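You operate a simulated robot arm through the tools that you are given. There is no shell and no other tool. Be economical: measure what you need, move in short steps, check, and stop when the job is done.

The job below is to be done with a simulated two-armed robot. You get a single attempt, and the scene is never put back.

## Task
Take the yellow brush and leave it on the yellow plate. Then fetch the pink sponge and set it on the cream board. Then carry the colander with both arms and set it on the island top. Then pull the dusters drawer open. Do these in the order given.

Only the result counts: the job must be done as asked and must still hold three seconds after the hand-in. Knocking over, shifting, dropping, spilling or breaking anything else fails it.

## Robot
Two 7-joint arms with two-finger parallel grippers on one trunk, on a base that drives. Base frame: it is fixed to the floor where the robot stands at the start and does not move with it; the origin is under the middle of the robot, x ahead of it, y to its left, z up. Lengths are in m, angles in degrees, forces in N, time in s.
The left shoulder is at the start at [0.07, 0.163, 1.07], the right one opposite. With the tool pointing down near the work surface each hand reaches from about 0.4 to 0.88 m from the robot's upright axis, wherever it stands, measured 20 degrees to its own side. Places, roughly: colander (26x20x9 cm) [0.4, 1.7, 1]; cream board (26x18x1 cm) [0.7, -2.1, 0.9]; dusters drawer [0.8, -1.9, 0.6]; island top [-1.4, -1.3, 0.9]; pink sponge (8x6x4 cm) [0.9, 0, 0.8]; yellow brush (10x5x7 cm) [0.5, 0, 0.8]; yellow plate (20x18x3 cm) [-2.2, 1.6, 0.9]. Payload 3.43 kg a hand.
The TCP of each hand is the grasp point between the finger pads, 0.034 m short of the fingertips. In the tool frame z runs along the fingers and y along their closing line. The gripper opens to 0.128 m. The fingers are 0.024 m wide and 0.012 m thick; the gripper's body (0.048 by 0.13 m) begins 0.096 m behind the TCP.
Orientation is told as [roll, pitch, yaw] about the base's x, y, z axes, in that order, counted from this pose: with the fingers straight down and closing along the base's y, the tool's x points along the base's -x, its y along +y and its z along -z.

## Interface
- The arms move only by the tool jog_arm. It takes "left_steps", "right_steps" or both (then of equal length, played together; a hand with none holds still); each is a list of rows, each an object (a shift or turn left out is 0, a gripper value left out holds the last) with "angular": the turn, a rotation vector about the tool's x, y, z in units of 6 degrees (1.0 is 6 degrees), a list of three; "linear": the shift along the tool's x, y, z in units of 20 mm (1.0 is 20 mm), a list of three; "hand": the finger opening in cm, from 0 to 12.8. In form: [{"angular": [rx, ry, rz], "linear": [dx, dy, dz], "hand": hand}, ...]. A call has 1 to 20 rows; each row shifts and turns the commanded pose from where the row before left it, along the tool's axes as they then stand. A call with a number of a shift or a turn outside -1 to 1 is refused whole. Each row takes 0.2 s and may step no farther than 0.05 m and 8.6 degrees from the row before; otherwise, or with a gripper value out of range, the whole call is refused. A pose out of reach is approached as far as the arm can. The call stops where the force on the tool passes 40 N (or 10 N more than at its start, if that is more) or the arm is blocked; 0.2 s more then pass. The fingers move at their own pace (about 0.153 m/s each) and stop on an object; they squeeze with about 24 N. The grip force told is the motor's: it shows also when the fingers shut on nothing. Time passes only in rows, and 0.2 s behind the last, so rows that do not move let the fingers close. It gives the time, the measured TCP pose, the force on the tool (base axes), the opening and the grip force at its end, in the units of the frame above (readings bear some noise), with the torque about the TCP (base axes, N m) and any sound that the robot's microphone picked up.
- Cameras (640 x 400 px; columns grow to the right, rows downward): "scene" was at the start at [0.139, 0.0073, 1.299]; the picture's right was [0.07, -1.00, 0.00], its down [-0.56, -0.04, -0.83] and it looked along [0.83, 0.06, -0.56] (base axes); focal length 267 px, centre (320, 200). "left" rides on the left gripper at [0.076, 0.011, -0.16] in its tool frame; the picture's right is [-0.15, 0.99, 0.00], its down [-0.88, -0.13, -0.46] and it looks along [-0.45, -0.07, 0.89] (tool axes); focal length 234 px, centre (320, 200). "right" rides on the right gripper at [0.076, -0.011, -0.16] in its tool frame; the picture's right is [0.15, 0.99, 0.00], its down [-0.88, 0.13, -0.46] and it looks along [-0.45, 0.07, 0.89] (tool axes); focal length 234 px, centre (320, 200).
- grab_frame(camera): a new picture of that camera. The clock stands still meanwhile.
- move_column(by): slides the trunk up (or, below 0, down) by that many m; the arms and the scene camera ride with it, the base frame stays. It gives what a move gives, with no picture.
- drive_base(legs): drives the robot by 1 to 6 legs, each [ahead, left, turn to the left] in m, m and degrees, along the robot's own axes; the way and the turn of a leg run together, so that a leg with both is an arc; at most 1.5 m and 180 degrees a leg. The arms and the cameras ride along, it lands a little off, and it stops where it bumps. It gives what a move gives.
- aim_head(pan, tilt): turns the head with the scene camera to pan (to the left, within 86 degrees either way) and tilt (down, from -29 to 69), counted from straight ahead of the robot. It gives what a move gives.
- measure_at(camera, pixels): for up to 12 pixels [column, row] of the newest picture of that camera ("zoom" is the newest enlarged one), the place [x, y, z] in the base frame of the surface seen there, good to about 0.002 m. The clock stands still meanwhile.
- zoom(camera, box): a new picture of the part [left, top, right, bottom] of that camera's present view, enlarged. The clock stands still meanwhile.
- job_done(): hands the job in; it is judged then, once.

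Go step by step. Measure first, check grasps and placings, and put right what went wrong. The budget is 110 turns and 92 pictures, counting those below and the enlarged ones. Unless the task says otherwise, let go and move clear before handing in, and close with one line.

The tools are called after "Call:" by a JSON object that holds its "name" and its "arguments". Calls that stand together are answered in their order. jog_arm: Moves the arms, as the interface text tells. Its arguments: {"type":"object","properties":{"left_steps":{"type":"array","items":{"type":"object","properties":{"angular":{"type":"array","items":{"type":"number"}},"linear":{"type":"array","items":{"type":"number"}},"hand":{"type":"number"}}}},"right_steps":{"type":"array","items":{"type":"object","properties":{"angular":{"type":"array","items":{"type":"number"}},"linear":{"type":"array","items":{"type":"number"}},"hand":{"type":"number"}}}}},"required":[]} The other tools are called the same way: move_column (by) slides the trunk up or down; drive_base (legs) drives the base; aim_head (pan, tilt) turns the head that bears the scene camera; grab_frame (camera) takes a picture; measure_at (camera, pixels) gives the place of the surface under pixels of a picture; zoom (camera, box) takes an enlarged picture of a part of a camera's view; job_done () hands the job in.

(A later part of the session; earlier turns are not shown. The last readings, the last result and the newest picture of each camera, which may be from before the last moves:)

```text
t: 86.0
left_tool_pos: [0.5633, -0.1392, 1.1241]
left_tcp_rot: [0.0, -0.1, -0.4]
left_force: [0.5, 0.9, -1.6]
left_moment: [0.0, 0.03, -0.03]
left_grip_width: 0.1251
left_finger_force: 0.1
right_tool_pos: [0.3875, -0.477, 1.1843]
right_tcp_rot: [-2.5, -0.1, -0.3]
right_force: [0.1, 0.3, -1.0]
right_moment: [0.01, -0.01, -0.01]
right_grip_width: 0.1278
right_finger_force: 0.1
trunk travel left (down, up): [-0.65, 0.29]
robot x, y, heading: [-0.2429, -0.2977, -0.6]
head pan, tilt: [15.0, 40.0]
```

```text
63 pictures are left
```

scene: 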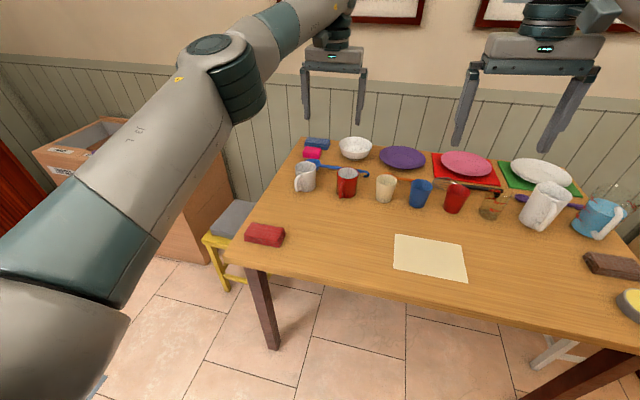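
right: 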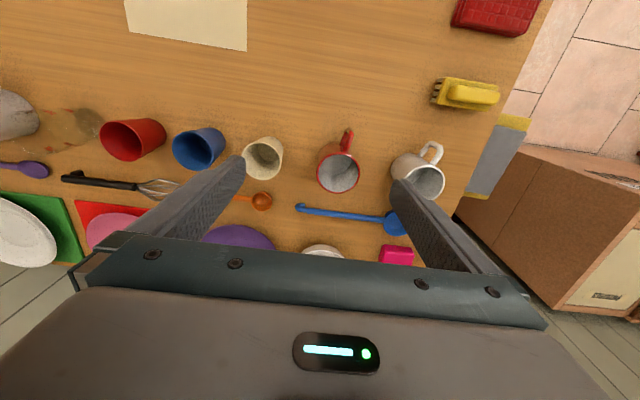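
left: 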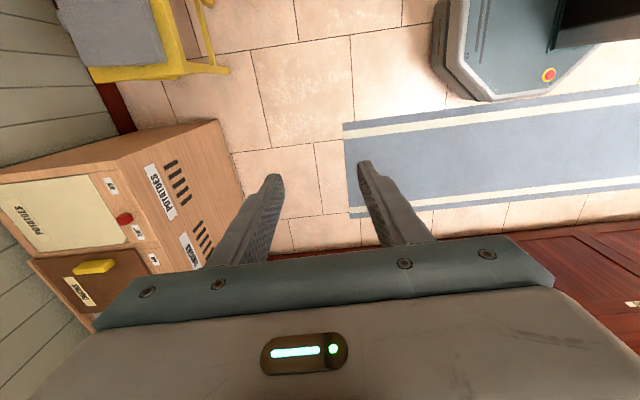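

The table is clear above and open beneath. I'll drive ahead to x ≈ 0.16 and check with the left camera.

Call:
{"name": "drive_base", "arguments": {"legs": [[0.4, -0.03, 0.6]]}}

Call:
{"name": "grab_frame", "arguments": {"camera": "left"}}

```text
t: 88.4
left_tool_pos: [0.9515, -0.1623, 1.1235]
left_tcp_rot: [0.1, -0.1, 0.3]
left_force: [-0.1, -0.7, -0.5]
left_moment: [0.0, -0.02, 0.0]
left_grip_width: 0.125
left_finger_force: 0.1
right_tool_pos: [0.7794, -0.5029, 1.1849]
right_tcp_rot: [-2.6, 0.0, 0.4]
right_force: [0.2, -0.5, 1.0]
right_moment: [-0.01, 0.0, 0.0]
right_grip_width: 0.128
right_finger_force: 0.0
trunk travel left (down, up): [-0.65, 0.29]
robot x, y, heading: [0.1498, -0.3305, 0.1]
head pan, tilt: [15.0, 40.0]
```

```text
62 pictures are left
```

left: 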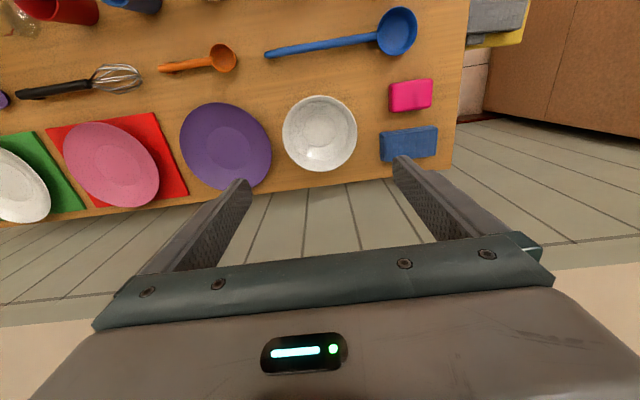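

Call:
{"name": "measure_at", "arguments": {"camera": "left", "pixels": [[411, 94], [391, 84], [432, 80], [392, 109], [432, 105], [382, 135], [436, 128], [356, 130], [415, 40], [455, 100]]}}

```text
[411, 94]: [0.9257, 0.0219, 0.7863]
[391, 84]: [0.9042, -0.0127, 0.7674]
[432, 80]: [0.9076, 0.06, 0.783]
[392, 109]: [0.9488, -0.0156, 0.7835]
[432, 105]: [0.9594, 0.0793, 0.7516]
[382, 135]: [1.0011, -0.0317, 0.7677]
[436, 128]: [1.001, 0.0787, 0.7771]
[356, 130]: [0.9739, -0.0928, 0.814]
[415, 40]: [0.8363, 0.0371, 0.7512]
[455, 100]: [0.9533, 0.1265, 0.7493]
```

The sponge centre is (0.926, 0.022), 7.7 cm along y. I'll move above it, then check.

Call:
{"name": "jog_arm", "arguments": {"left_steps": [{"linear": [0.128, 0.92, 0]}, {"linear": [0.128, 0.92, 0]}, {"linear": [0.128, 0.92, 0]}, {"linear": [0.128, 0.92, 0]}, {"linear": [0.128, 0.92, 0]}, {"linear": [0.128, 0.92, 0]}, {"linear": [0.128, 0.92, 0]}, {"linear": [0.128, 0.92, 0]}, {"linear": [0.128, 0.92, 0]}, {"linear": [0.128, 0.92, 0], "hand": 11.2}, {"linear": [0, 0, 1]}, {"linear": [0, 0, 1]}, {"linear": [0, 0, 1]}, {"linear": [0, 0, 1]}, {"linear": [0, 0, 1]}, {"linear": [0, 0, 1]}, {"linear": [0, 0, 1]}, {"linear": [0, 0, 1]}, {"linear": [0, 0, 1]}, {"linear": [0, 0, 1]}]}}

Call:
{"name": "grab_frame", "arguments": {"camera": "left"}}

```text
t: 92.6
left_tool_pos: [0.9245, 0.0223, 0.9225]
left_tcp_rot: [0.1, -0.1, 0.3]
left_force: [0.2, -0.2, -0.3]
left_moment: [-0.02, 0.01, 0.03]
left_grip_width: 0.1117
left_finger_force: 0.0
right_tool_pos: [0.7803, -0.5021, 1.184]
right_tcp_rot: [-2.5, 0.0, 0.3]
right_force: [0.3, -0.1, -0.2]
right_moment: [0.01, 0.01, 0.0]
right_grip_width: 0.1281
right_finger_force: 0.1
trunk travel left (down, up): [-0.65, 0.29]
robot x, y, heading: [0.1498, -0.3307, 0.1]
head pan, tilt: [15.0, 40.0]
```

```text
61 pictures are left
```

left: 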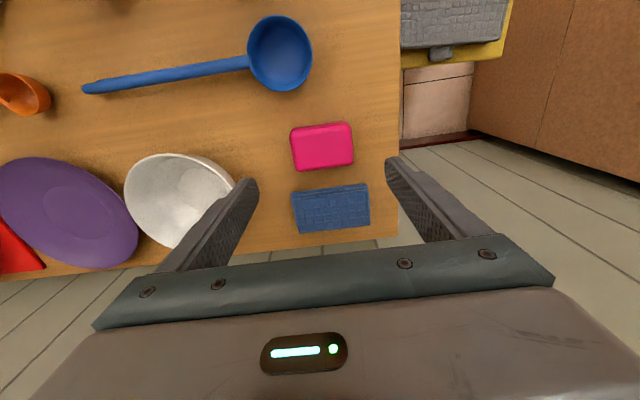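

Aligned. I'll descend to z = 0.79, close and lift.

Call:
{"name": "jog_arm", "arguments": {"left_steps": [{"linear": [0, 0, 1]}, {"linear": [0, 0, 1]}, {"linear": [0, 0, 1]}, {"linear": [0, 0, 1]}, {"linear": [0, 0, 1]}, {"linear": [0, 0, 1]}, {"linear": [0, 0, 0.55]}, {"hand": 5}, {"hand": 5}, {"hand": 5}, {}]}}

Call:
{"name": "grab_frame", "arguments": {"camera": "left"}}

```text
t: 95.0
left_tool_pos: [0.9241, 0.0215, 0.7939]
left_tcp_rot: [0.2, -0.1, 0.3]
left_force: [0.4, -0.4, -0.5]
left_moment: [0.0, 0.02, 0.02]
left_grip_width: 0.0784
left_finger_force: 23.9
right_tool_pos: [0.7792, -0.5023, 1.1848]
right_tcp_rot: [-2.5, 0.0, 0.3]
right_force: [0.8, 0.5, 0.6]
right_moment: [0.01, 0.01, -0.03]
right_grip_width: 0.128
right_finger_force: 0.0
trunk travel left (down, up): [-0.65, 0.29]
robot x, y, heading: [0.1499, -0.3294, -0.1]
head pan, tilt: [15.0, 40.0]
```

```text
60 pictures are left
```

left: 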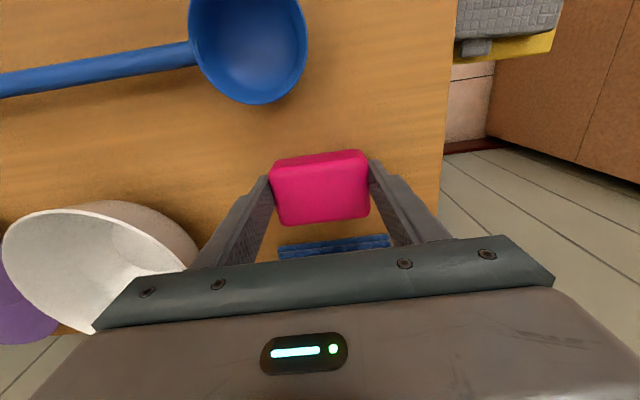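

Gripped at 7.8 cm and 24 N. I'll lift, back out, and look right toward the board counter.

Call:
{"name": "jog_arm", "arguments": {"left_steps": [{"linear": [0, 0, -1]}, {"linear": [0, 0, -1]}, {"linear": [0, 0, -1]}, {"linear": [0, 0, -1]}, {"linear": [0, 0, -1]}, {"linear": [0, 0, -1]}, {"linear": [0, 0, -1]}, {"linear": [0, 0, -1]}, {"linear": [0, 0, -1]}, {"linear": [0, 0, -1]}, {"linear": [0, 0, -1]}, {"linear": [0, 0, -1]}, {"linear": [0, 0, -1]}, {"linear": [0, 0, -1]}, {"linear": [0, 0, -1]}, {"linear": [0, 0, -1]}, {"linear": [0, 0, -1]}]}}

Call:
{"name": "drive_base", "arguments": {"legs": [[-0.5, 0, 0]]}}

Call:
{"name": "aim_head", "arguments": {"pan": -80, "tilt": 30}}

Call:
{"name": "grab_frame", "arguments": {"camera": "scene"}}

Call:
{"name": "grab_frame", "arguments": {"camera": "left"}}

```text
t: 98.6
left_tool_pos: [0.9253, 0.0199, 1.1334]
left_tcp_rot: [0.0, -0.1, 0.2]
left_force: [0.2, 0.1, -0.5]
left_moment: [-0.02, -0.01, 0.03]
left_grip_width: 0.0786
left_finger_force: 24.1
right_tool_pos: [0.7788, -0.5024, 1.1851]
right_tcp_rot: [-2.5, -0.1, 0.4]
right_force: [-0.1, -0.7, -0.2]
right_moment: [0.0, -0.01, 0.01]
right_grip_width: 0.1281
right_finger_force: 0.1
trunk travel left (down, up): [-0.65, 0.29]
robot x, y, heading: [0.1491, -0.329, 0.2]
head pan, tilt: [15.0, 40.0]
```

```text
t: 101.5
left_tool_pos: [0.4287, 0.0202, 1.1331]
left_tcp_rot: [0.2, 0.1, 0.3]
left_force: [-0.5, 0.2, -0.6]
left_moment: [0.02, -0.05, -0.02]
left_grip_width: 0.0785
left_finger_force: 24.2
right_tool_pos: [0.2844, -0.5023, 1.1855]
right_tcp_rot: [-2.4, -0.2, 0.5]
right_force: [-0.3, 0.0, -0.2]
right_moment: [0.02, 0.01, 0.03]
right_grip_width: 0.1281
right_finger_force: 0.1
trunk travel left (down, up): [-0.65, 0.29]
robot x, y, heading: [-0.3459, -0.329, 0.2]
head pan, tilt: [15.0, 40.0]
```

```text
t: 103.2
left_tool_pos: [0.4284, 0.021, 1.1326]
left_tcp_rot: [0.1, 0.0, 0.2]
left_force: [0.0, 0.9, -0.3]
left_moment: [0.03, 0.02, -0.04]
left_grip_width: 0.0787
left_finger_force: 23.8
right_tool_pos: [0.2843, -0.5024, 1.1852]
right_tcp_rot: [-2.5, -0.2, 0.4]
right_force: [-0.3, -0.1, 0.3]
right_moment: [0.03, -0.01, 0.04]
right_grip_width: 0.1281
right_finger_force: 0.0
trunk travel left (down, up): [-0.65, 0.29]
robot x, y, heading: [-0.3449, -0.3298, 0.1]
head pan, tilt: [-80.0, 30.0]
```

```text
59 pictures are left
```

scene: 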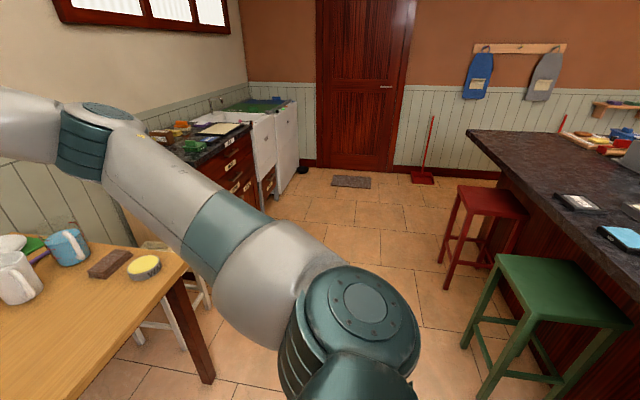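

```text
58 pictures are left
```

left: 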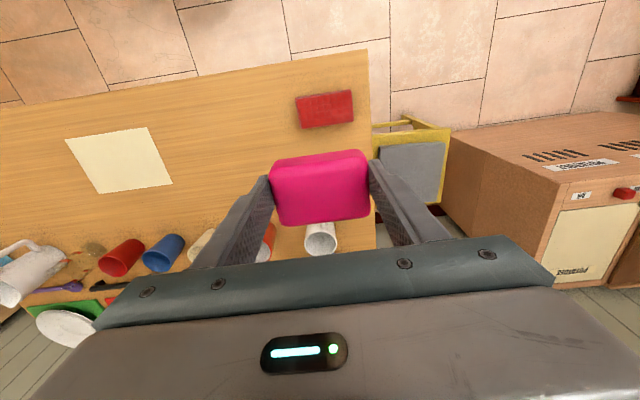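

The corridor lies between the table and the island stools. I'll measure stool edges, the table leg, the counter front and the floor.

Call:
{"name": "measure_at", "arguments": {"camera": "scene", "pixels": [[500, 260], [485, 395], [465, 345], [455, 195], [447, 285], [205, 380], [185, 265], [215, 140], [248, 130], [255, 200], [200, 305], [205, 128]]}}

Call:
{"name": "zoom", "arguments": {"camera": "scene", "box": [110, 90, 310, 215]}}

```text
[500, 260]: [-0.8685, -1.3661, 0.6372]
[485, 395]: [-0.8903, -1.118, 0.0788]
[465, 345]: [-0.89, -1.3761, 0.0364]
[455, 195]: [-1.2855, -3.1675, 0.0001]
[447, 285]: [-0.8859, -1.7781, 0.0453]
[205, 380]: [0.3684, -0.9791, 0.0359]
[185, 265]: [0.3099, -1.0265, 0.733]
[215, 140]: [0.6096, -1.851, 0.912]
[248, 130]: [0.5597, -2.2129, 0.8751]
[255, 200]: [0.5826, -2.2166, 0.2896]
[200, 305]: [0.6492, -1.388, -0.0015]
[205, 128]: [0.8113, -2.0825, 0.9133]
```

```text
3.20 times, centred on (210, 152) of scene
```

zoom: 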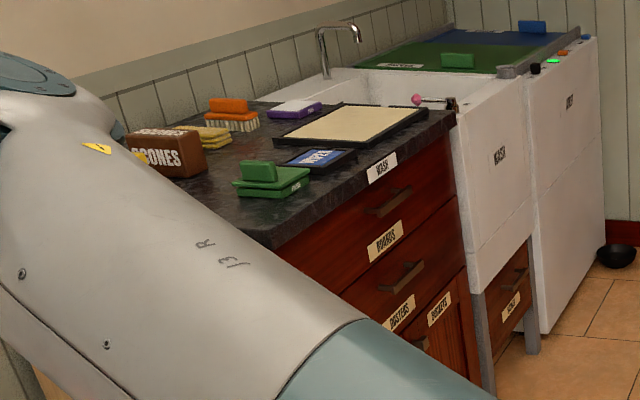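

Counter front is at x ≈ 0.56 and the stools are at x < -0.86, so strafing right at x ≈ -0.35 is clear.

Call:
{"name": "drive_base", "arguments": {"legs": [[0, -1.5, 0], [0, -0.33, 0]]}}

Call:
{"name": "aim_head", "arguments": {"pan": 0, "tilt": 40}}

Call:
{"name": "grab_frame", "arguments": {"camera": "scene"}}

```text
t: 112.5
left_tool_pos: [0.4324, -1.8081, 1.1337]
left_tcp_rot: [0.1, 0.0, 1.2]
left_force: [-0.7, -0.4, 1.0]
left_moment: [0.0, 0.02, 0.05]
left_grip_width: 0.0786
left_finger_force: 23.8
right_tool_pos: [0.2962, -2.3329, 1.1843]
right_tcp_rot: [-2.5, -0.1, 1.3]
right_force: [0.3, 0.0, 0.5]
right_moment: [0.02, 0.01, 0.0]
right_grip_width: 0.1281
right_finger_force: 0.1
trunk travel left (down, up): [-0.65, 0.29]
robot x, y, heading: [-0.3361, -2.1677, 0.7]
head pan, tilt: [-80.0, 30.0]
```

```text
t: 114.0
left_tool_pos: [0.4327, -1.8088, 1.1335]
left_tcp_rot: [0.1, 0.1, 1.2]
left_force: [0.1, -0.1, 0.5]
left_moment: [-0.01, -0.01, -0.02]
left_grip_width: 0.0788
left_finger_force: 23.5
right_tool_pos: [0.2943, -2.3326, 1.1852]
right_tcp_rot: [-2.5, -0.1, 1.3]
right_force: [-0.3, 0.5, 0.0]
right_moment: [-0.01, 0.05, -0.01]
right_grip_width: 0.1281
right_finger_force: 0.1
trunk travel left (down, up): [-0.65, 0.29]
robot x, y, heading: [-0.3337, -2.1702, 0.8]
head pan, tilt: [0.0, 40.0]
```

```text
56 pictures are left
```

scene: 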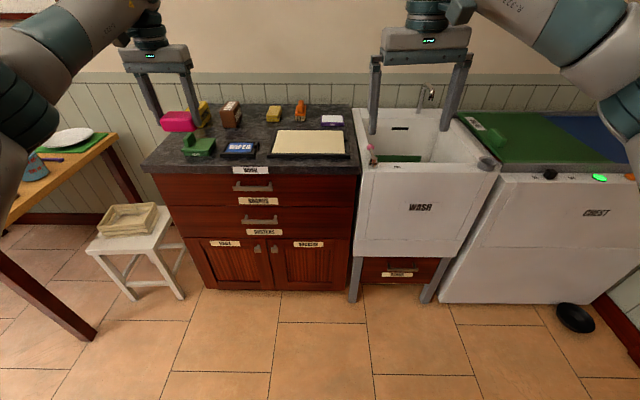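

Call:
{"name": "measure_at", "arguments": {"camera": "scene", "pixels": [[275, 155], [345, 155], [277, 133], [340, 133], [310, 143], [225, 158], [260, 219], [240, 217], [278, 217], [262, 232], [252, 188], [160, 170]]}}

Call:
{"name": "zoom", "arguments": {"camera": "scene", "box": [140, 100, 380, 250]}}

```text
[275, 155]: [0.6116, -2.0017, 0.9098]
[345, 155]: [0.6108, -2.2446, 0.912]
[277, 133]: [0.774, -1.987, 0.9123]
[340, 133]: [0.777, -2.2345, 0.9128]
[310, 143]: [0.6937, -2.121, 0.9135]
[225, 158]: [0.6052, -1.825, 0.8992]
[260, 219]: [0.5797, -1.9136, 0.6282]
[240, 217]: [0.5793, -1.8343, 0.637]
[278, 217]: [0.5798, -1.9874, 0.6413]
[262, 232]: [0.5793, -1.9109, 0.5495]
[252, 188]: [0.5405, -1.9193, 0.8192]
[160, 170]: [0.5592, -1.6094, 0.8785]
```

```text
2.67 times, centred on (260, 175) of scene
```

zoom: 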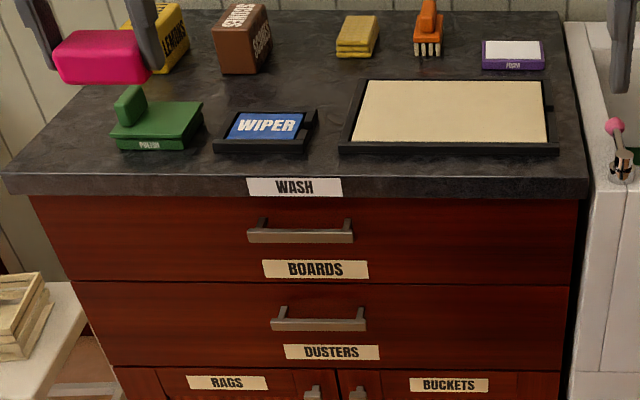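

The cream board centre is (0.69, -2.12) with its top at 0.913. The dusters handle is at about (0.54, -1.91, 0.63). I'll drive ahead 0.28 and right 0.1.

Call:
{"name": "drive_base", "arguments": {"legs": [[0.28, -0.1, -0.8]]}}

Call:
{"name": "grab_frame", "arguments": {"camera": "left"}}

```text
t: 116.0
left_tool_pos: [0.7076, -1.9034, 1.1334]
left_tcp_rot: [0.2, -0.2, 1.1]
left_force: [0.1, 0.9, 0.0]
left_moment: [-0.02, -0.02, 0.03]
left_grip_width: 0.0787
left_finger_force: 24.3
right_tool_pos: [0.5689, -2.4283, 1.1851]
right_tcp_rot: [-2.6, -0.2, 1.2]
right_force: [0.3, -0.4, -1.1]
right_moment: [0.01, 0.0, 0.01]
right_grip_width: 0.128
right_finger_force: 0.0
trunk travel left (down, up): [-0.65, 0.29]
robot x, y, heading: [-0.0592, -2.2628, 0.5]
head pan, tilt: [0.0, 40.0]
```

```text
54 pictures are left
```

left: 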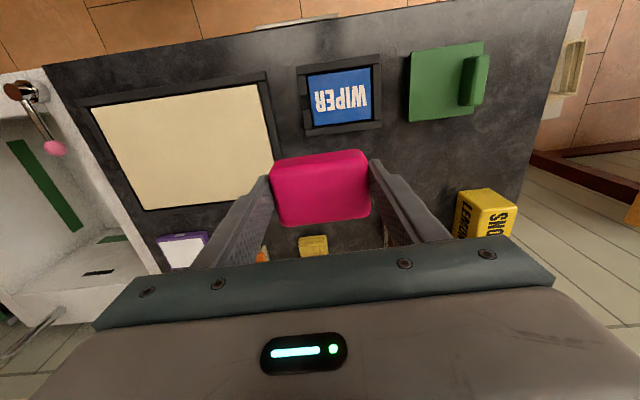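

I'll move the sponge over the board centre and part-way down.

Call:
{"name": "jog_arm", "arguments": {"left_steps": [{"linear": [0.088, -0.9, 0]}, {"linear": [0.088, -0.9, 0]}, {"linear": [0.088, -0.9, 0]}, {"linear": [0.088, -0.9, 0]}, {"linear": [0.088, -0.9, 0]}, {"linear": [0.088, -0.9, 0]}, {"linear": [0.088, -0.9, 0]}, {"linear": [0.088, -0.9, 0]}, {"linear": [0.088, -0.9, 0]}, {"linear": [0.088, -0.9, 0]}, {"linear": [0.088, -0.9, 0]}, {"linear": [0.088, -0.9, 0]}, {"linear": [0, 0, 1]}, {"linear": [0, 0, 1]}, {"linear": [0, 0, 1]}, {"linear": [0, 0, 1]}, {"linear": [0, 0, 1]}, {"linear": [0, 0, 1]}, {"linear": [0, 0, 1]}, {}]}}

Call:
{"name": "grab_frame", "arguments": {"camera": "left"}}

```text
t: 120.2
left_tool_pos: [0.691, -2.1202, 0.9929]
left_tcp_rot: [0.2, -0.1, 1.0]
left_force: [0.0, 0.1, -0.5]
left_moment: [-0.02, 0.0, 0.01]
left_grip_width: 0.0787
left_finger_force: 24.3
right_tool_pos: [0.5688, -2.4284, 1.1861]
right_tcp_rot: [-2.5, -0.2, 1.2]
right_force: [0.2, 0.1, 0.2]
right_moment: [0.0, 0.02, 0.0]
right_grip_width: 0.1283
right_finger_force: 0.1
trunk travel left (down, up): [-0.65, 0.29]
robot x, y, heading: [-0.0631, -2.2643, 0.4]
head pan, tilt: [0.0, 40.0]
```

```text
53 pictures are left
```

left: 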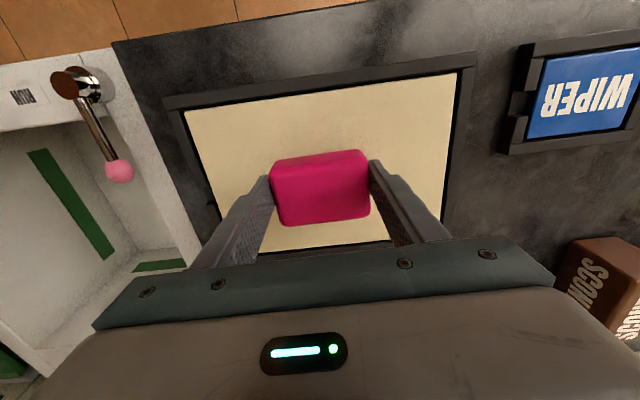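

Centred on the board. I'll lower in small steps to contact.

Call:
{"name": "jog_arm", "arguments": {"left_steps": [{"linear": [0, 0, 0.8]}, {"linear": [0, 0, 0.5]}, {"linear": [0, 0, 0.25]}, {"linear": [0, 0, 0.12]}, {}]}}

```text
t: 121.4
left_tool_pos: [0.6901, -2.119, 0.9585]
left_tcp_rot: [0.1, 0.2, 1.0]
left_force: [-0.5, 0.1, -0.6]
left_moment: [0.03, 0.0, 0.04]
left_grip_width: 0.0789
left_finger_force: 23.9
right_tool_pos: [0.57, -2.4288, 1.1851]
right_tcp_rot: [-2.6, -0.1, 1.1]
right_force: [0.4, -0.2, 0.1]
right_moment: [0.01, 0.0, 0.0]
right_grip_width: 0.1282
right_finger_force: 0.0
trunk travel left (down, up): [-0.65, 0.29]
robot x, y, heading: [-0.0614, -2.265, 1.1]
head pan, tilt: [0.0, 40.0]
```

Call:
{"name": "jog_arm", "arguments": {"left_steps": [{"linear": [0, 0, 0.1]}, {"linear": [0, 0, 0.08]}, {}]}}

```text
t: 122.2
left_tool_pos: [0.6896, -2.1188, 0.9561]
left_tcp_rot: [0.1, -0.1, 1.0]
left_force: [1.5, 0.8, 3.5]
left_moment: [-0.09, -0.05, 0.04]
left_grip_width: 0.0787
left_finger_force: 24.0
right_tool_pos: [0.5692, -2.4282, 1.1856]
right_tcp_rot: [-2.5, -0.1, 1.2]
right_force: [0.2, 0.0, -0.4]
right_moment: [0.01, -0.01, 0.01]
right_grip_width: 0.1282
right_finger_force: 0.1
trunk travel left (down, up): [-0.65, 0.29]
robot x, y, heading: [-0.0615, -2.2628, 0.9]
head pan, tilt: [0.0, 40.0]
```

Light contact. I'll open and rise.

Call:
{"name": "jog_arm", "arguments": {"left_steps": [{"hand": 10.5}, {"hand": 10.5}, {}, {"linear": [0, 0, -0.5]}, {"linear": [0, 0, -1]}, {"linear": [0, 0, -1]}, {"linear": [0, 0, -1]}, {"linear": [0, 0, -1]}, {"linear": [0, 0, -1]}, {"linear": [0, 0, -1]}, {"linear": [0, 0, -1]}, {"linear": [0, 0, -1]}, {"linear": [0, 0, -1]}]}}

Call:
{"name": "grab_frame", "arguments": {"camera": "left"}}

```text
t: 125.0
left_tool_pos: [0.6903, -2.1198, 1.147]
left_tcp_rot: [0.1, -0.1, 1.1]
left_force: [0.0, -0.4, 0.1]
left_moment: [0.0, 0.02, -0.01]
left_grip_width: 0.1048
left_finger_force: 0.0
right_tool_pos: [0.568, -2.428, 1.1849]
right_tcp_rot: [-2.7, -0.1, 1.2]
right_force: [-0.4, 1.3, 0.2]
right_moment: [0.01, -0.01, 0.02]
right_grip_width: 0.1281
right_finger_force: 0.0
trunk travel left (down, up): [-0.65, 0.29]
robot x, y, heading: [-0.063, -2.2613, 0.7]
head pan, tilt: [0.0, 40.0]
```

```text
52 pictures are left
```

left: 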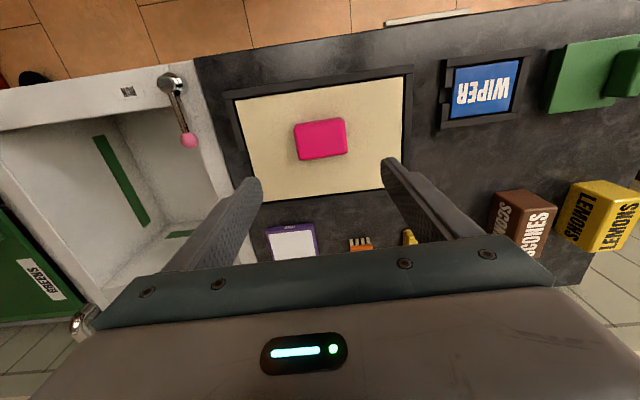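

The sponge is on the board. Next is the colander: I'll drive back, strafe left past the table, and turn to face the left counter.

Call:
{"name": "drive_base", "arguments": {"legs": [[-0.28, 0, -0.7], [0, 1.5, 0], [0, 0.9, 0], [0, 0, 90]]}}

Call:
{"name": "aim_head", "arguments": {"pan": -25, "tilt": 25}}

Call:
{"name": "grab_frame", "arguments": {"camera": "scene"}}

```text
t: 142.1
left_tool_pos: [-0.4077, 0.8759, 1.1466]
left_tcp_rot: [0.1, 0.0, 87.9]
left_force: [-0.7, 1.3, 0.1]
left_moment: [0.01, -0.02, 0.0]
left_grip_width: 0.1053
left_finger_force: 0.0
right_tool_pos: [-0.1054, 0.7397, 1.184]
right_tcp_rot: [-2.5, -0.1, 88.1]
right_force: [-0.4, 0.4, -0.1]
right_moment: [-0.01, 0.0, 0.02]
right_grip_width: 0.1279
right_finger_force: 0.0
trunk travel left (down, up): [-0.65, 0.29]
robot x, y, heading: [-0.3008, 0.1174, 87.6]
head pan, tilt: [0.0, 40.0]
```

```text
t: 143.0
left_tool_pos: [-0.4069, 0.8752, 1.1461]
left_tcp_rot: [0.1, 0.0, 88.0]
left_force: [0.7, 0.3, -0.6]
left_moment: [0.01, -0.01, -0.02]
left_grip_width: 0.1051
left_finger_force: 0.0
right_tool_pos: [-0.105, 0.7381, 1.185]
right_tcp_rot: [-2.5, 0.0, 88.2]
right_force: [-0.2, 0.7, -0.4]
right_moment: [0.0, 0.03, 0.02]
right_grip_width: 0.1281
right_finger_force: 0.0
trunk travel left (down, up): [-0.65, 0.29]
robot x, y, heading: [-0.3013, 0.1206, 87.7]
head pan, tilt: [-25.0, 25.0]
```

```text
51 pictures are left
```

scene: 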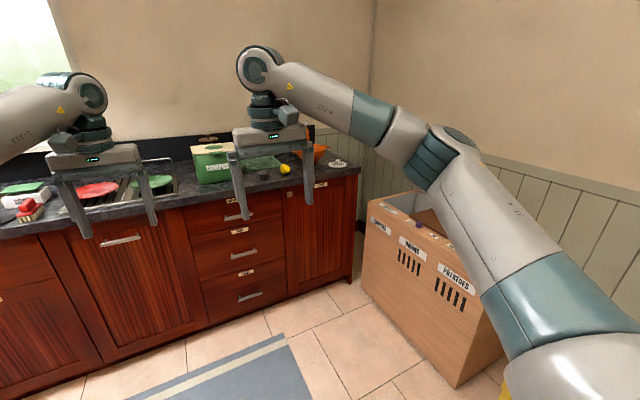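

The colander is hidden behind the right gripper at about (318,150). I'll measure the bins and counter.

Call:
{"name": "measure_at", "arguments": {"camera": "scene", "pixels": [[364, 265], [456, 385], [500, 345], [355, 175], [320, 152], [303, 155], [336, 163], [285, 168], [350, 270], [420, 200], [372, 205]]}}

Call:
{"name": "zoom", "arguments": {"camera": "scene", "box": [170, 110, 370, 235]}}

```text
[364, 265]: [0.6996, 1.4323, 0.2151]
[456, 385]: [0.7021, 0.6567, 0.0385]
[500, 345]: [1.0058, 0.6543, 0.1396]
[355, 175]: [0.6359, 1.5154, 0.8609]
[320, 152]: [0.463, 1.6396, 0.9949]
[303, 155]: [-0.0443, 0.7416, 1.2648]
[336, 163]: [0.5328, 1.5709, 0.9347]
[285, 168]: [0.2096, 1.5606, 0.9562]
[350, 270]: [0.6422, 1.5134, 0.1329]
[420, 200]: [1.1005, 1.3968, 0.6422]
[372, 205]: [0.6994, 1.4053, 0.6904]
```

```text
3.20 times, centred on (270, 172) of scene
```

zoom: 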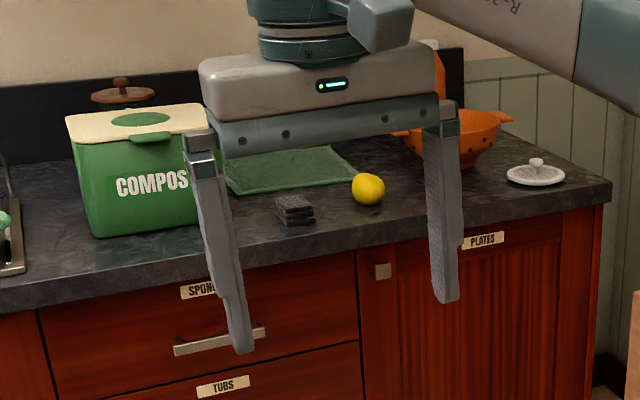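

The floor is clear up to the bins at x = 0.70. I'll raise the trunk for clearance, drive ahead then right, and look at the colander.

Call:
{"name": "move_column", "arguments": {"by": 0.15}}

Call:
{"name": "drive_base", "arguments": {"legs": [[0.62, 0, 2.3], [0, -0.65, 0]]}}

Call:
{"name": "aim_head", "arguments": {"pan": 0, "tilt": 45}}

Call:
{"name": "grab_frame", "arguments": {"camera": "scene"}}

Call:
{"name": "grab_frame", "arguments": {"camera": "left"}}

```text
t: 144.7
left_tool_pos: [-0.4068, 0.8758, 1.2968]
left_tcp_rot: [0.1, 0.0, 88.0]
left_force: [0.0, 0.3, -0.4]
left_moment: [0.0, 0.03, 0.02]
left_grip_width: 0.105
left_finger_force: 0.0
right_tool_pos: [-0.1046, 0.739, 1.3349]
right_tcp_rot: [-2.5, -0.2, 88.1]
right_force: [0.1, -0.3, -0.6]
right_moment: [0.03, -0.01, -0.02]
right_grip_width: 0.1279
right_finger_force: 0.0
trunk travel left (down, up): [-0.8, 0.14]
robot x, y, heading: [-0.3014, 0.1144, 87.9]
head pan, tilt: [-25.0, 25.0]
```

```text
t: 151.5
left_tool_pos: [0.2534, 1.4971, 1.2963]
left_tcp_rot: [0.2, -0.1, 89.0]
left_force: [0.8, -0.5, -0.1]
left_moment: [-0.01, 0.0, 0.01]
left_grip_width: 0.1052
left_finger_force: 0.0
right_tool_pos: [0.558, 1.3659, 1.3356]
right_tcp_rot: [-2.5, -0.1, 89.4]
right_force: [0.6, 0.7, -0.4]
right_moment: [-0.03, -0.01, -0.02]
right_grip_width: 0.1281
right_finger_force: 0.1
trunk travel left (down, up): [-0.8, 0.14]
robot x, y, heading: [0.3743, 0.7398, 88.5]
head pan, tilt: [-25.0, 25.0]
```

```text
t: 152.4
left_tool_pos: [0.2546, 1.4969, 1.2966]
left_tcp_rot: [0.1, 0.0, 89.1]
left_force: [0.4, 0.3, -0.2]
left_moment: [0.01, -0.03, 0.0]
left_grip_width: 0.105
left_finger_force: 0.1
right_tool_pos: [0.5579, 1.3661, 1.3347]
right_tcp_rot: [-2.6, -0.2, 89.3]
right_force: [-0.1, 0.3, -0.9]
right_moment: [-0.01, 0.0, -0.02]
right_grip_width: 0.1278
right_finger_force: 0.0
trunk travel left (down, up): [-0.8, 0.14]
robot x, y, heading: [0.3719, 0.7388, 89.0]
head pan, tilt: [0.0, 45.0]
```

```text
49 pictures are left
```

scene: 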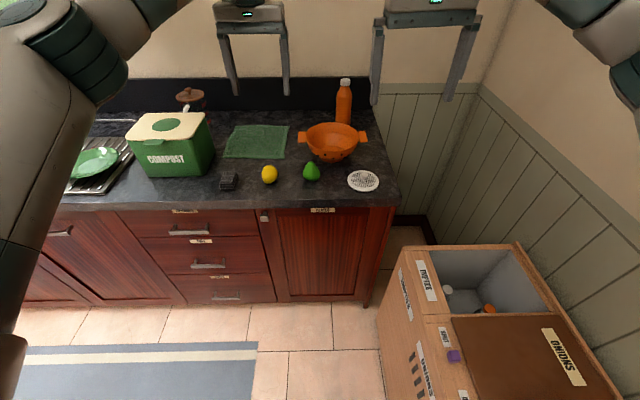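

```text
48 pictures are left
```

left: 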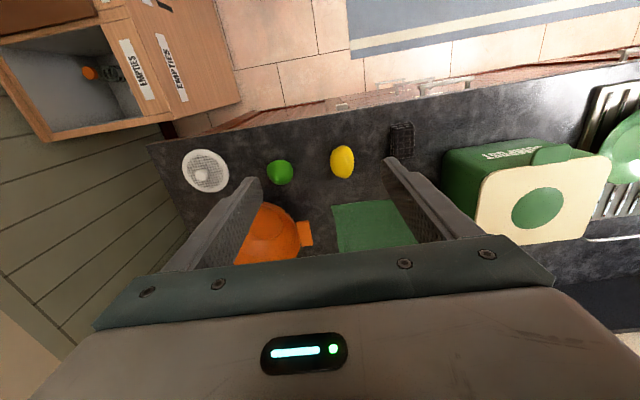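

Call:
{"name": "zoom", "arguments": {"camera": "scene", "box": [270, 70, 400, 200]}}

```text
3.08 times, centred on (335, 135) of scene
```

zoom: 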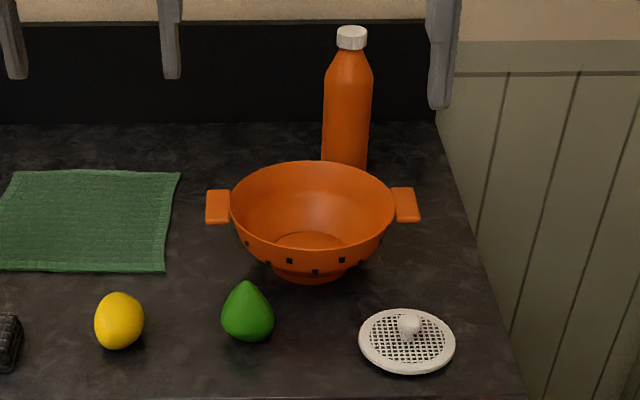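

Call:
{"name": "measure_at", "arguments": {"camera": "zoom", "pixels": [[218, 206], [405, 203], [207, 206], [229, 206], [218, 192], [218, 220], [394, 205], [418, 203], [405, 189], [405, 219], [315, 160], [318, 265]]}}

Call:
{"name": "measure_at", "arguments": {"camera": "scene", "pixels": [[344, 85], [343, 122], [345, 100]]}}

```text
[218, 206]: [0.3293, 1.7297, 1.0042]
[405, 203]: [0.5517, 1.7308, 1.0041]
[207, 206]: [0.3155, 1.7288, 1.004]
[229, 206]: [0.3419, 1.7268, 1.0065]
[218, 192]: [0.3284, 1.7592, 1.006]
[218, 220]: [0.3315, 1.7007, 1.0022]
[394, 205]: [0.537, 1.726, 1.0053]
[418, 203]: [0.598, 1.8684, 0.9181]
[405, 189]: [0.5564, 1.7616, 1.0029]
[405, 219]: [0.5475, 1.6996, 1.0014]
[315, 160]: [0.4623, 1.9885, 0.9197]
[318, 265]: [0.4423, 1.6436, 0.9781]
```

```text
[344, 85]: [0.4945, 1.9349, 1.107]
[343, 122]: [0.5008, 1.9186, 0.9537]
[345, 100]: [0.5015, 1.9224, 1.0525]
```

The colander tabs are at x 0.315–0.342 and 0.537–0.566 (y 1.73, top z 1.004). I'll grip each across the tab end and the inner bowl wall, closing along world x. First I drive closer, keeping clear of the bins.

Call:
{"name": "drive_base", "arguments": {"legs": [[0.23, -0.01, 1.0]]}}

Call:
{"name": "grab_frame", "arguments": {"camera": "scene"}}

Call:
{"name": "grab_frame", "arguments": {"camera": "right"}}

```text
t: 154.2
left_tool_pos: [0.2488, 1.7184, 1.2989]
left_tcp_rot: [0.1, -0.1, 90.4]
left_force: [-0.2, 0.2, 0.4]
left_moment: [0.04, -0.01, 0.04]
left_grip_width: 0.1049
left_finger_force: 0.1
right_tool_pos: [0.5565, 1.5963, 1.3365]
right_tcp_rot: [-2.5, -0.2, 90.5]
right_force: [-0.2, -0.2, 0.5]
right_moment: [0.02, -0.05, -0.01]
right_grip_width: 0.1281
right_finger_force: 0.1
trunk travel left (down, up): [-0.8, 0.14]
robot x, y, heading: [0.3872, 0.9711, 90.1]
head pan, tilt: [0.0, 45.0]
```

```text
46 pictures are left
```

scene: 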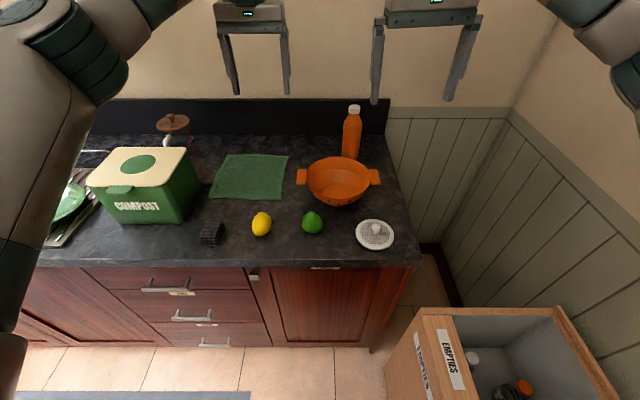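

```text
45 pictures are left
```

right: 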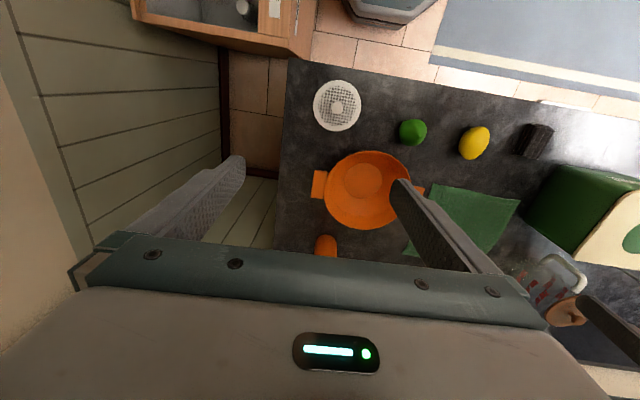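

I'll measure the colander's tabs and rim from the right camera.

Call:
{"name": "measure_at", "arguments": {"camera": "right", "pixels": [[318, 184], [314, 184], [324, 184], [318, 173], [318, 195], [330, 186], [335, 186], [365, 152], [365, 228], [420, 190], [362, 185]]}}

Call:
{"name": "zoom", "arguments": {"camera": "right", "box": [290, 130, 450, 260]}}

Call:
{"name": "zoom", "arguments": {"camera": "scene", "box": [280, 130, 400, 220]}}

```text
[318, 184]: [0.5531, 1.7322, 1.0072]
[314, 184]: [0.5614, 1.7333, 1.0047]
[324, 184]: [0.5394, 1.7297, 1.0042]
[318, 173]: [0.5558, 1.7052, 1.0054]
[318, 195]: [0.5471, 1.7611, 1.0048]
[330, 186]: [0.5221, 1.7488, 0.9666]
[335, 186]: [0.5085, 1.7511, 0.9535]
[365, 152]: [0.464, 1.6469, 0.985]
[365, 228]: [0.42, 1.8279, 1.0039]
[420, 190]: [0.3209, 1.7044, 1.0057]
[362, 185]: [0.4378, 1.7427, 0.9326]
```

```text
3.08 times, centred on (370, 195) of right
```

zoom: 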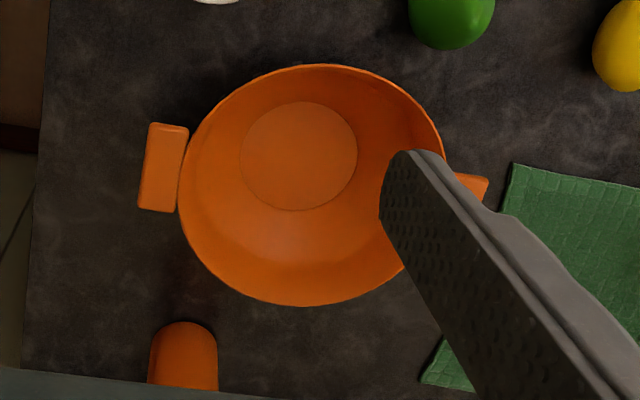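

```text
4.44 times, centred on (340, 175) of scene
```

zoom: 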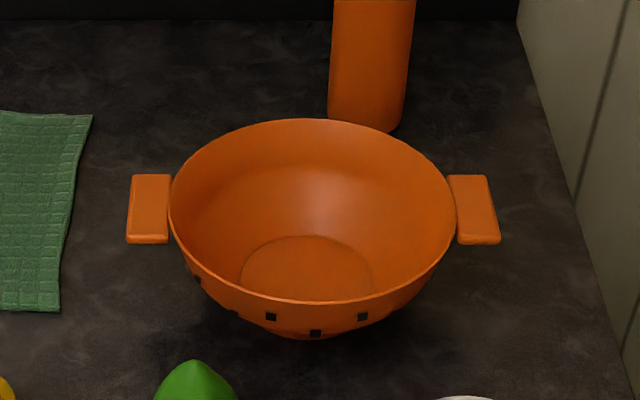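

Targets: left TCP (0.3315, 1.731), right TCP (0.549, 1.731). I'll move both above at z ≈ 1.10 with 7 cm openings, levelling the right hand.

Call:
{"name": "jog_arm", "arguments": {"left_steps": [{"hand": 7}, {"linear": [-0.053, -0.345, 0.82]}, {"linear": [-0.053, -0.345, 0.82]}, {"linear": [-0.053, -0.345, 0.82]}, {"linear": [-0.053, -0.345, 0.82]}, {"linear": [-0.053, -0.345, 0.82]}, {"linear": [-0.053, -0.345, 0.82]}, {"linear": [-0.053, -0.345, 0.82]}, {"linear": [-0.053, -0.345, 0.82]}, {"linear": [-0.053, -0.345, 0.82]}, {"linear": [-0.053, -0.345, 0.82]}, {"linear": [-0.053, -0.345, 0.82]}, {"linear": [-0.053, -0.345, 0.82]}, {}], "right_steps": [{"angular": [-0.42, 0, 0], "hand": 7}, {"linear": [-0.56, 0.031, 0.98]}, {"linear": [-0.56, 0.031, 0.98]}, {"linear": [-0.56, 0.031, 0.98]}, {"linear": [-0.56, 0.031, 0.98]}, {"linear": [-0.56, 0.031, 0.98]}, {"linear": [-0.56, 0.031, 0.98]}, {"linear": [-0.56, 0.031, 0.98]}, {"linear": [-0.56, 0.031, 0.98]}, {"linear": [-0.56, 0.031, 0.98]}, {"linear": [-0.56, 0.031, 0.98]}, {"linear": [-0.56, 0.031, 0.98]}, {"linear": [-0.56, 0.031, 0.98]}, {}]}}

Call:
{"name": "grab_frame", "arguments": {"camera": "right"}}

Call:
{"name": "grab_frame", "arguments": {"camera": "left"}}

```text
t: 157.2
left_tool_pos: [0.3304, 1.7388, 1.0991]
left_tcp_rot: [0.0, -0.1, 90.4]
left_force: [0.4, -0.2, 0.3]
left_moment: [0.0, 0.02, 0.0]
left_grip_width: 0.0699
left_finger_force: 0.0
right_tool_pos: [0.5472, 1.7304, 1.1008]
right_tcp_rot: [0.0, -0.1, 90.6]
right_force: [0.2, 0.3, 0.3]
right_moment: [0.03, -0.04, 0.0]
right_grip_width: 0.0702
right_finger_force: 0.0
trunk travel left (down, up): [-0.8, 0.14]
robot x, y, heading: [0.3837, 0.9713, 90.2]
head pan, tilt: [0.0, 45.0]
```

```text
42 pictures are left
```

right: 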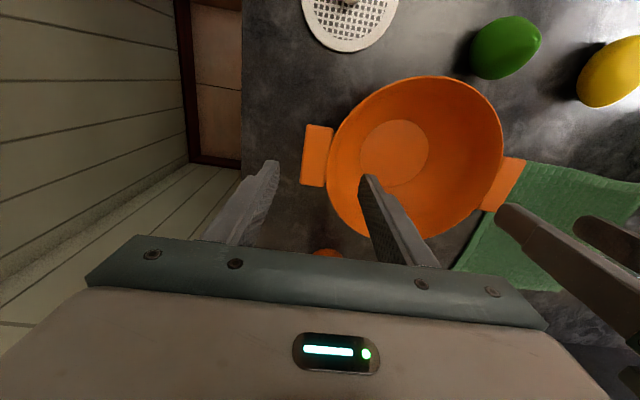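

```text
41 pictures are left
```

left: 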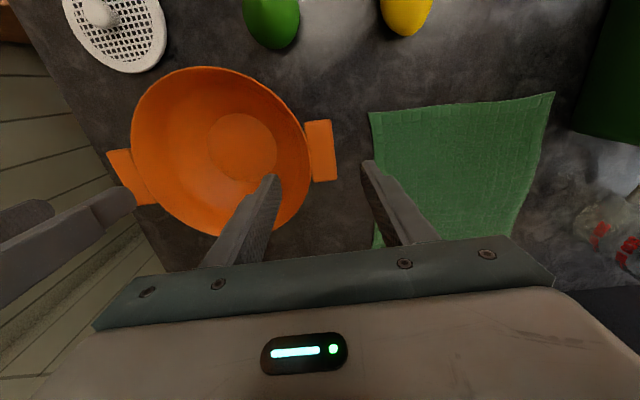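

Both look well placed. I'll check the tab corners precisely.

Call:
{"name": "measure_at", "arguments": {"camera": "right", "pixels": [[309, 128], [330, 130], [304, 181], [323, 184], [305, 155], [326, 157], [333, 170], [340, 170]]}}

Call:
{"name": "measure_at", "arguments": {"camera": "left", "pixels": [[308, 124], [329, 122], [315, 179], [335, 177], [334, 150], [312, 152], [303, 150], [296, 150]]}}

```text
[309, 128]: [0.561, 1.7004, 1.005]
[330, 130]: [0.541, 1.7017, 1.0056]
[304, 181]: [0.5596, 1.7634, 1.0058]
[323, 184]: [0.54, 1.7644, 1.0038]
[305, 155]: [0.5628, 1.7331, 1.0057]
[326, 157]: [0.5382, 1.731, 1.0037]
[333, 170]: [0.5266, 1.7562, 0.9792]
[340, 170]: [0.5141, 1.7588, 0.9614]
```

```text
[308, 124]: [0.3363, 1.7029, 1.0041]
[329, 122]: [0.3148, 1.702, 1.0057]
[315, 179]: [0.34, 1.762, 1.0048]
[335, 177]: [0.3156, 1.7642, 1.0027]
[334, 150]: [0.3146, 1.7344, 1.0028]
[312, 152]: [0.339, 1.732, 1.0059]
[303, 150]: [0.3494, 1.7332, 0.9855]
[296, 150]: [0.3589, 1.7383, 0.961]
```

The tabs are axis-aligned and centred under both hands. I'll descend both to z ≈ 1.019 and close together.

Call:
{"name": "jog_arm", "arguments": {"left_steps": [{"linear": [0.1, 0, 1]}, {"linear": [0.1, 0, 1]}, {"linear": [0.1, 0, 1]}, {"linear": [0, 0, 1]}, {}], "right_steps": [{"linear": [0, 0, 1]}, {"linear": [0, 0, 1]}, {"linear": [0, 0, 1]}, {"linear": [0, 0, 1]}, {}]}}

Call:
{"name": "jog_arm", "arguments": {"left_steps": [{"hand": 5}, {"hand": 4}, {"hand": 2}, {"hand": 2}, {}], "right_steps": [{"hand": 5}, {"hand": 4}, {"hand": 2}, {"hand": 2}, {}]}}

Call:
{"name": "grab_frame", "arguments": {"camera": "right"}}

Call:
{"name": "grab_frame", "arguments": {"camera": "left"}}

```text
t: 158.4
left_tool_pos: [0.3298, 1.7289, 1.0192]
left_tcp_rot: [0.2, -0.2, 90.4]
left_force: [-1.0, 0.0, 0.9]
left_moment: [-0.01, -0.02, -0.03]
left_grip_width: 0.0698
left_finger_force: 0.0
right_tool_pos: [0.5475, 1.7313, 1.021]
right_tcp_rot: [0.0, -0.1, 90.6]
right_force: [-0.7, 0.6, 0.1]
right_moment: [0.0, 0.01, -0.05]
right_grip_width: 0.07
right_finger_force: 0.1
trunk travel left (down, up): [-0.8, 0.14]
robot x, y, heading: [0.3843, 0.9716, 89.8]
head pan, tilt: [0.0, 45.0]
```

```text
t: 159.7
left_tool_pos: [0.3339, 1.7299, 1.0217]
left_tcp_rot: [-0.5, -0.3, 90.2]
left_force: [-1.3, -1.4, 4.0]
left_moment: [-0.38, -0.56, 0.24]
left_grip_width: 0.0451
left_finger_force: 23.4
right_tool_pos: [0.543, 1.7311, 1.0226]
right_tcp_rot: [0.5, -0.2, 90.8]
right_force: [0.4, -1.5, 3.1]
right_moment: [-0.36, 0.72, -0.22]
right_grip_width: 0.044
right_finger_force: 23.9
trunk travel left (down, up): [-0.8, 0.14]
robot x, y, heading: [0.3885, 0.9692, 90.1]
head pan, tilt: [0.0, 45.0]
stopped in row 5 (left hand): the force on the tool passed its limit (the readings are from after the stop); the commanded pose is now the measured one
```

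```text
40 pictures are left
```

right: 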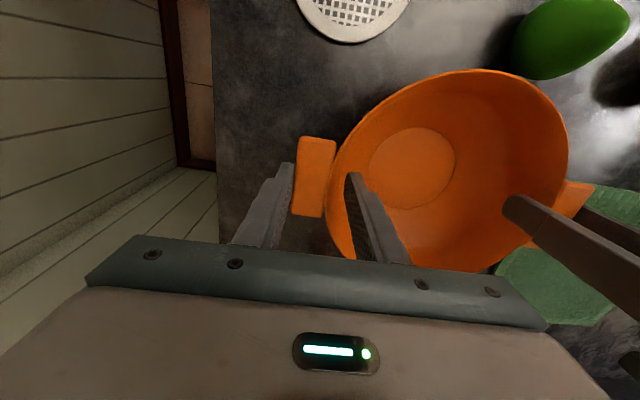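

```text
39 pictures are left
```

left: 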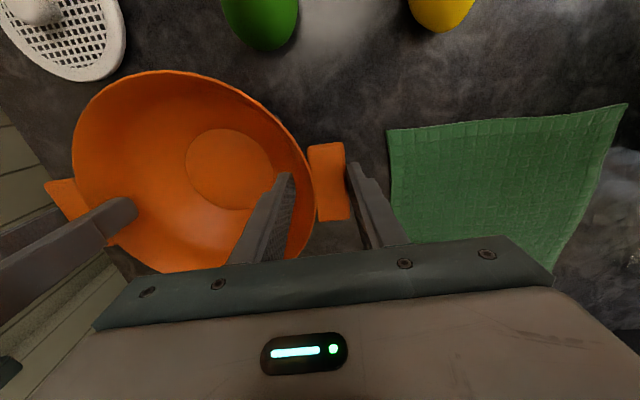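

Both hands hold at about 4.5 cm and 24 N. I'll try a 3 cm synchronous lift and check.

Call:
{"name": "jog_arm", "arguments": {"left_steps": [{"linear": [0, 0, -0.3]}, {"linear": [0, 0, -0.3]}, {"linear": [0, 0, -0.4]}, {"linear": [0, 0, -0.5]}, {}], "right_steps": [{"linear": [0, 0, -0.3]}, {"linear": [0, 0, -0.3]}, {"linear": [0, 0, -0.4]}, {"linear": [0, 0, -0.5]}, {}]}}

Call:
{"name": "zoom", "arguments": {"camera": "scene", "box": [260, 100, 420, 230]}}

```text
t: 160.9
left_tool_pos: [0.3331, 1.73, 1.0505]
left_tcp_rot: [-0.4, -0.2, 90.2]
left_force: [1.2, 1.7, -1.5]
left_moment: [0.32, -0.5, 0.54]
left_grip_width: 0.0448
left_finger_force: 23.5
right_tool_pos: [0.5421, 1.7331, 1.0514]
right_tcp_rot: [0.4, -0.2, 90.9]
right_force: [-2.1, -2.4, 0.0]
right_moment: [-0.32, 0.65, -0.1]
right_grip_width: 0.0441
right_finger_force: 23.8
trunk travel left (down, up): [-0.8, 0.14]
robot x, y, heading: [0.3862, 0.9681, 90.1]
head pan, tilt: [0.0, 45.0]
```

```text
3.08 times, centred on (340, 165) of scene
```

zoom: 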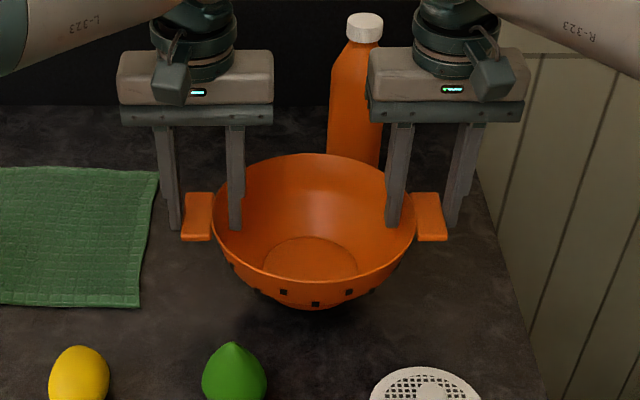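

It's lifted cleanly. I'll raise the trunk for clearance and check where the compost box is.

Call:
{"name": "measure_at", "arguments": {"camera": "scene", "pixels": [[186, 220], [199, 190], [186, 149], [260, 215], [312, 215]]}}

Call:
{"name": "move_column", "arguments": {"by": 0.12}}

```text
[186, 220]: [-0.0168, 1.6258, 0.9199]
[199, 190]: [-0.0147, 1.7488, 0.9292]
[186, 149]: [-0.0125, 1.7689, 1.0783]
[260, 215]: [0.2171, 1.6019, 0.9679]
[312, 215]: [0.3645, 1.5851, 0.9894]
```

```text
t: 162.4
left_tool_pos: [0.3338, 1.7305, 1.1697]
left_tcp_rot: [-0.2, -0.2, 90.3]
left_force: [3.2, 2.0, -1.1]
left_moment: [0.16, -0.63, 0.46]
left_grip_width: 0.0449
left_finger_force: 23.8
right_tool_pos: [0.5419, 1.7322, 1.1713]
right_tcp_rot: [0.4, -0.1, 90.9]
right_force: [-2.8, -2.0, -0.7]
right_moment: [-0.14, 0.53, -0.1]
right_grip_width: 0.0437
right_finger_force: 24.2
trunk travel left (down, up): [-0.92, 0.02]
robot x, y, heading: [0.3798, 0.9718, 90.0]
head pan, tilt: [0.0, 45.0]
```

The path left is clear. I'll back off, go diagonally away, then turn left to face the island's east side.

Call:
{"name": "drive_base", "arguments": {"legs": [[-0.22, 0, 0], [-0.35, 0.55, 0], [0, 0, 90]]}}

Call:
{"name": "aim_head", "arguments": {"pan": 30, "tilt": 35}}

Call:
{"name": "grab_frame", "arguments": {"camera": "scene"}}

```text
t: 171.0
left_tool_pos: [-0.9261, 0.4022, 1.1705]
left_tcp_rot: [-0.2, -0.1, 176.9]
left_force: [0.6, -1.2, -0.5]
left_moment: [0.49, -0.06, 0.37]
left_grip_width: 0.0449
left_finger_force: 23.9
right_tool_pos: [-0.9175, 0.6124, 1.1708]
right_tcp_rot: [0.4, -0.1, 177.7]
right_force: [-0.9, 0.7, -2.7]
right_moment: [-0.5, 0.06, -0.71]
right_grip_width: 0.0437
right_finger_force: 24.1
trunk travel left (down, up): [-0.92, 0.02]
robot x, y, heading: [-0.1622, 0.414, 176.8]
head pan, tilt: [0.0, 45.0]
```

```text
t: 171.9
left_tool_pos: [-0.9264, 0.4028, 1.1694]
left_tcp_rot: [-0.3, -0.1, 177.0]
left_force: [0.9, 0.0, -1.0]
left_moment: [0.52, 0.0, 0.46]
left_grip_width: 0.0448
left_finger_force: 23.9
right_tool_pos: [-0.9177, 0.6138, 1.1715]
right_tcp_rot: [0.4, -0.2, 177.7]
right_force: [-1.3, 0.0, -0.1]
right_moment: [-0.51, -0.05, -0.62]
right_grip_width: 0.0432
right_finger_force: 24.1
trunk travel left (down, up): [-0.92, 0.02]
robot x, y, heading: [-0.1623, 0.4092, 176.9]
head pan, tilt: [30.0, 35.0]
```

```text
37 pictures are left
```

scene: 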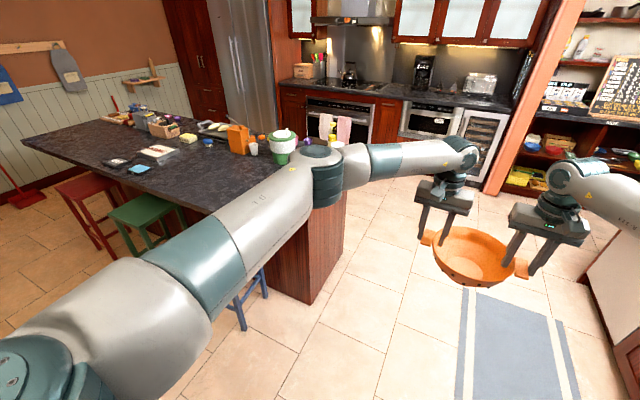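

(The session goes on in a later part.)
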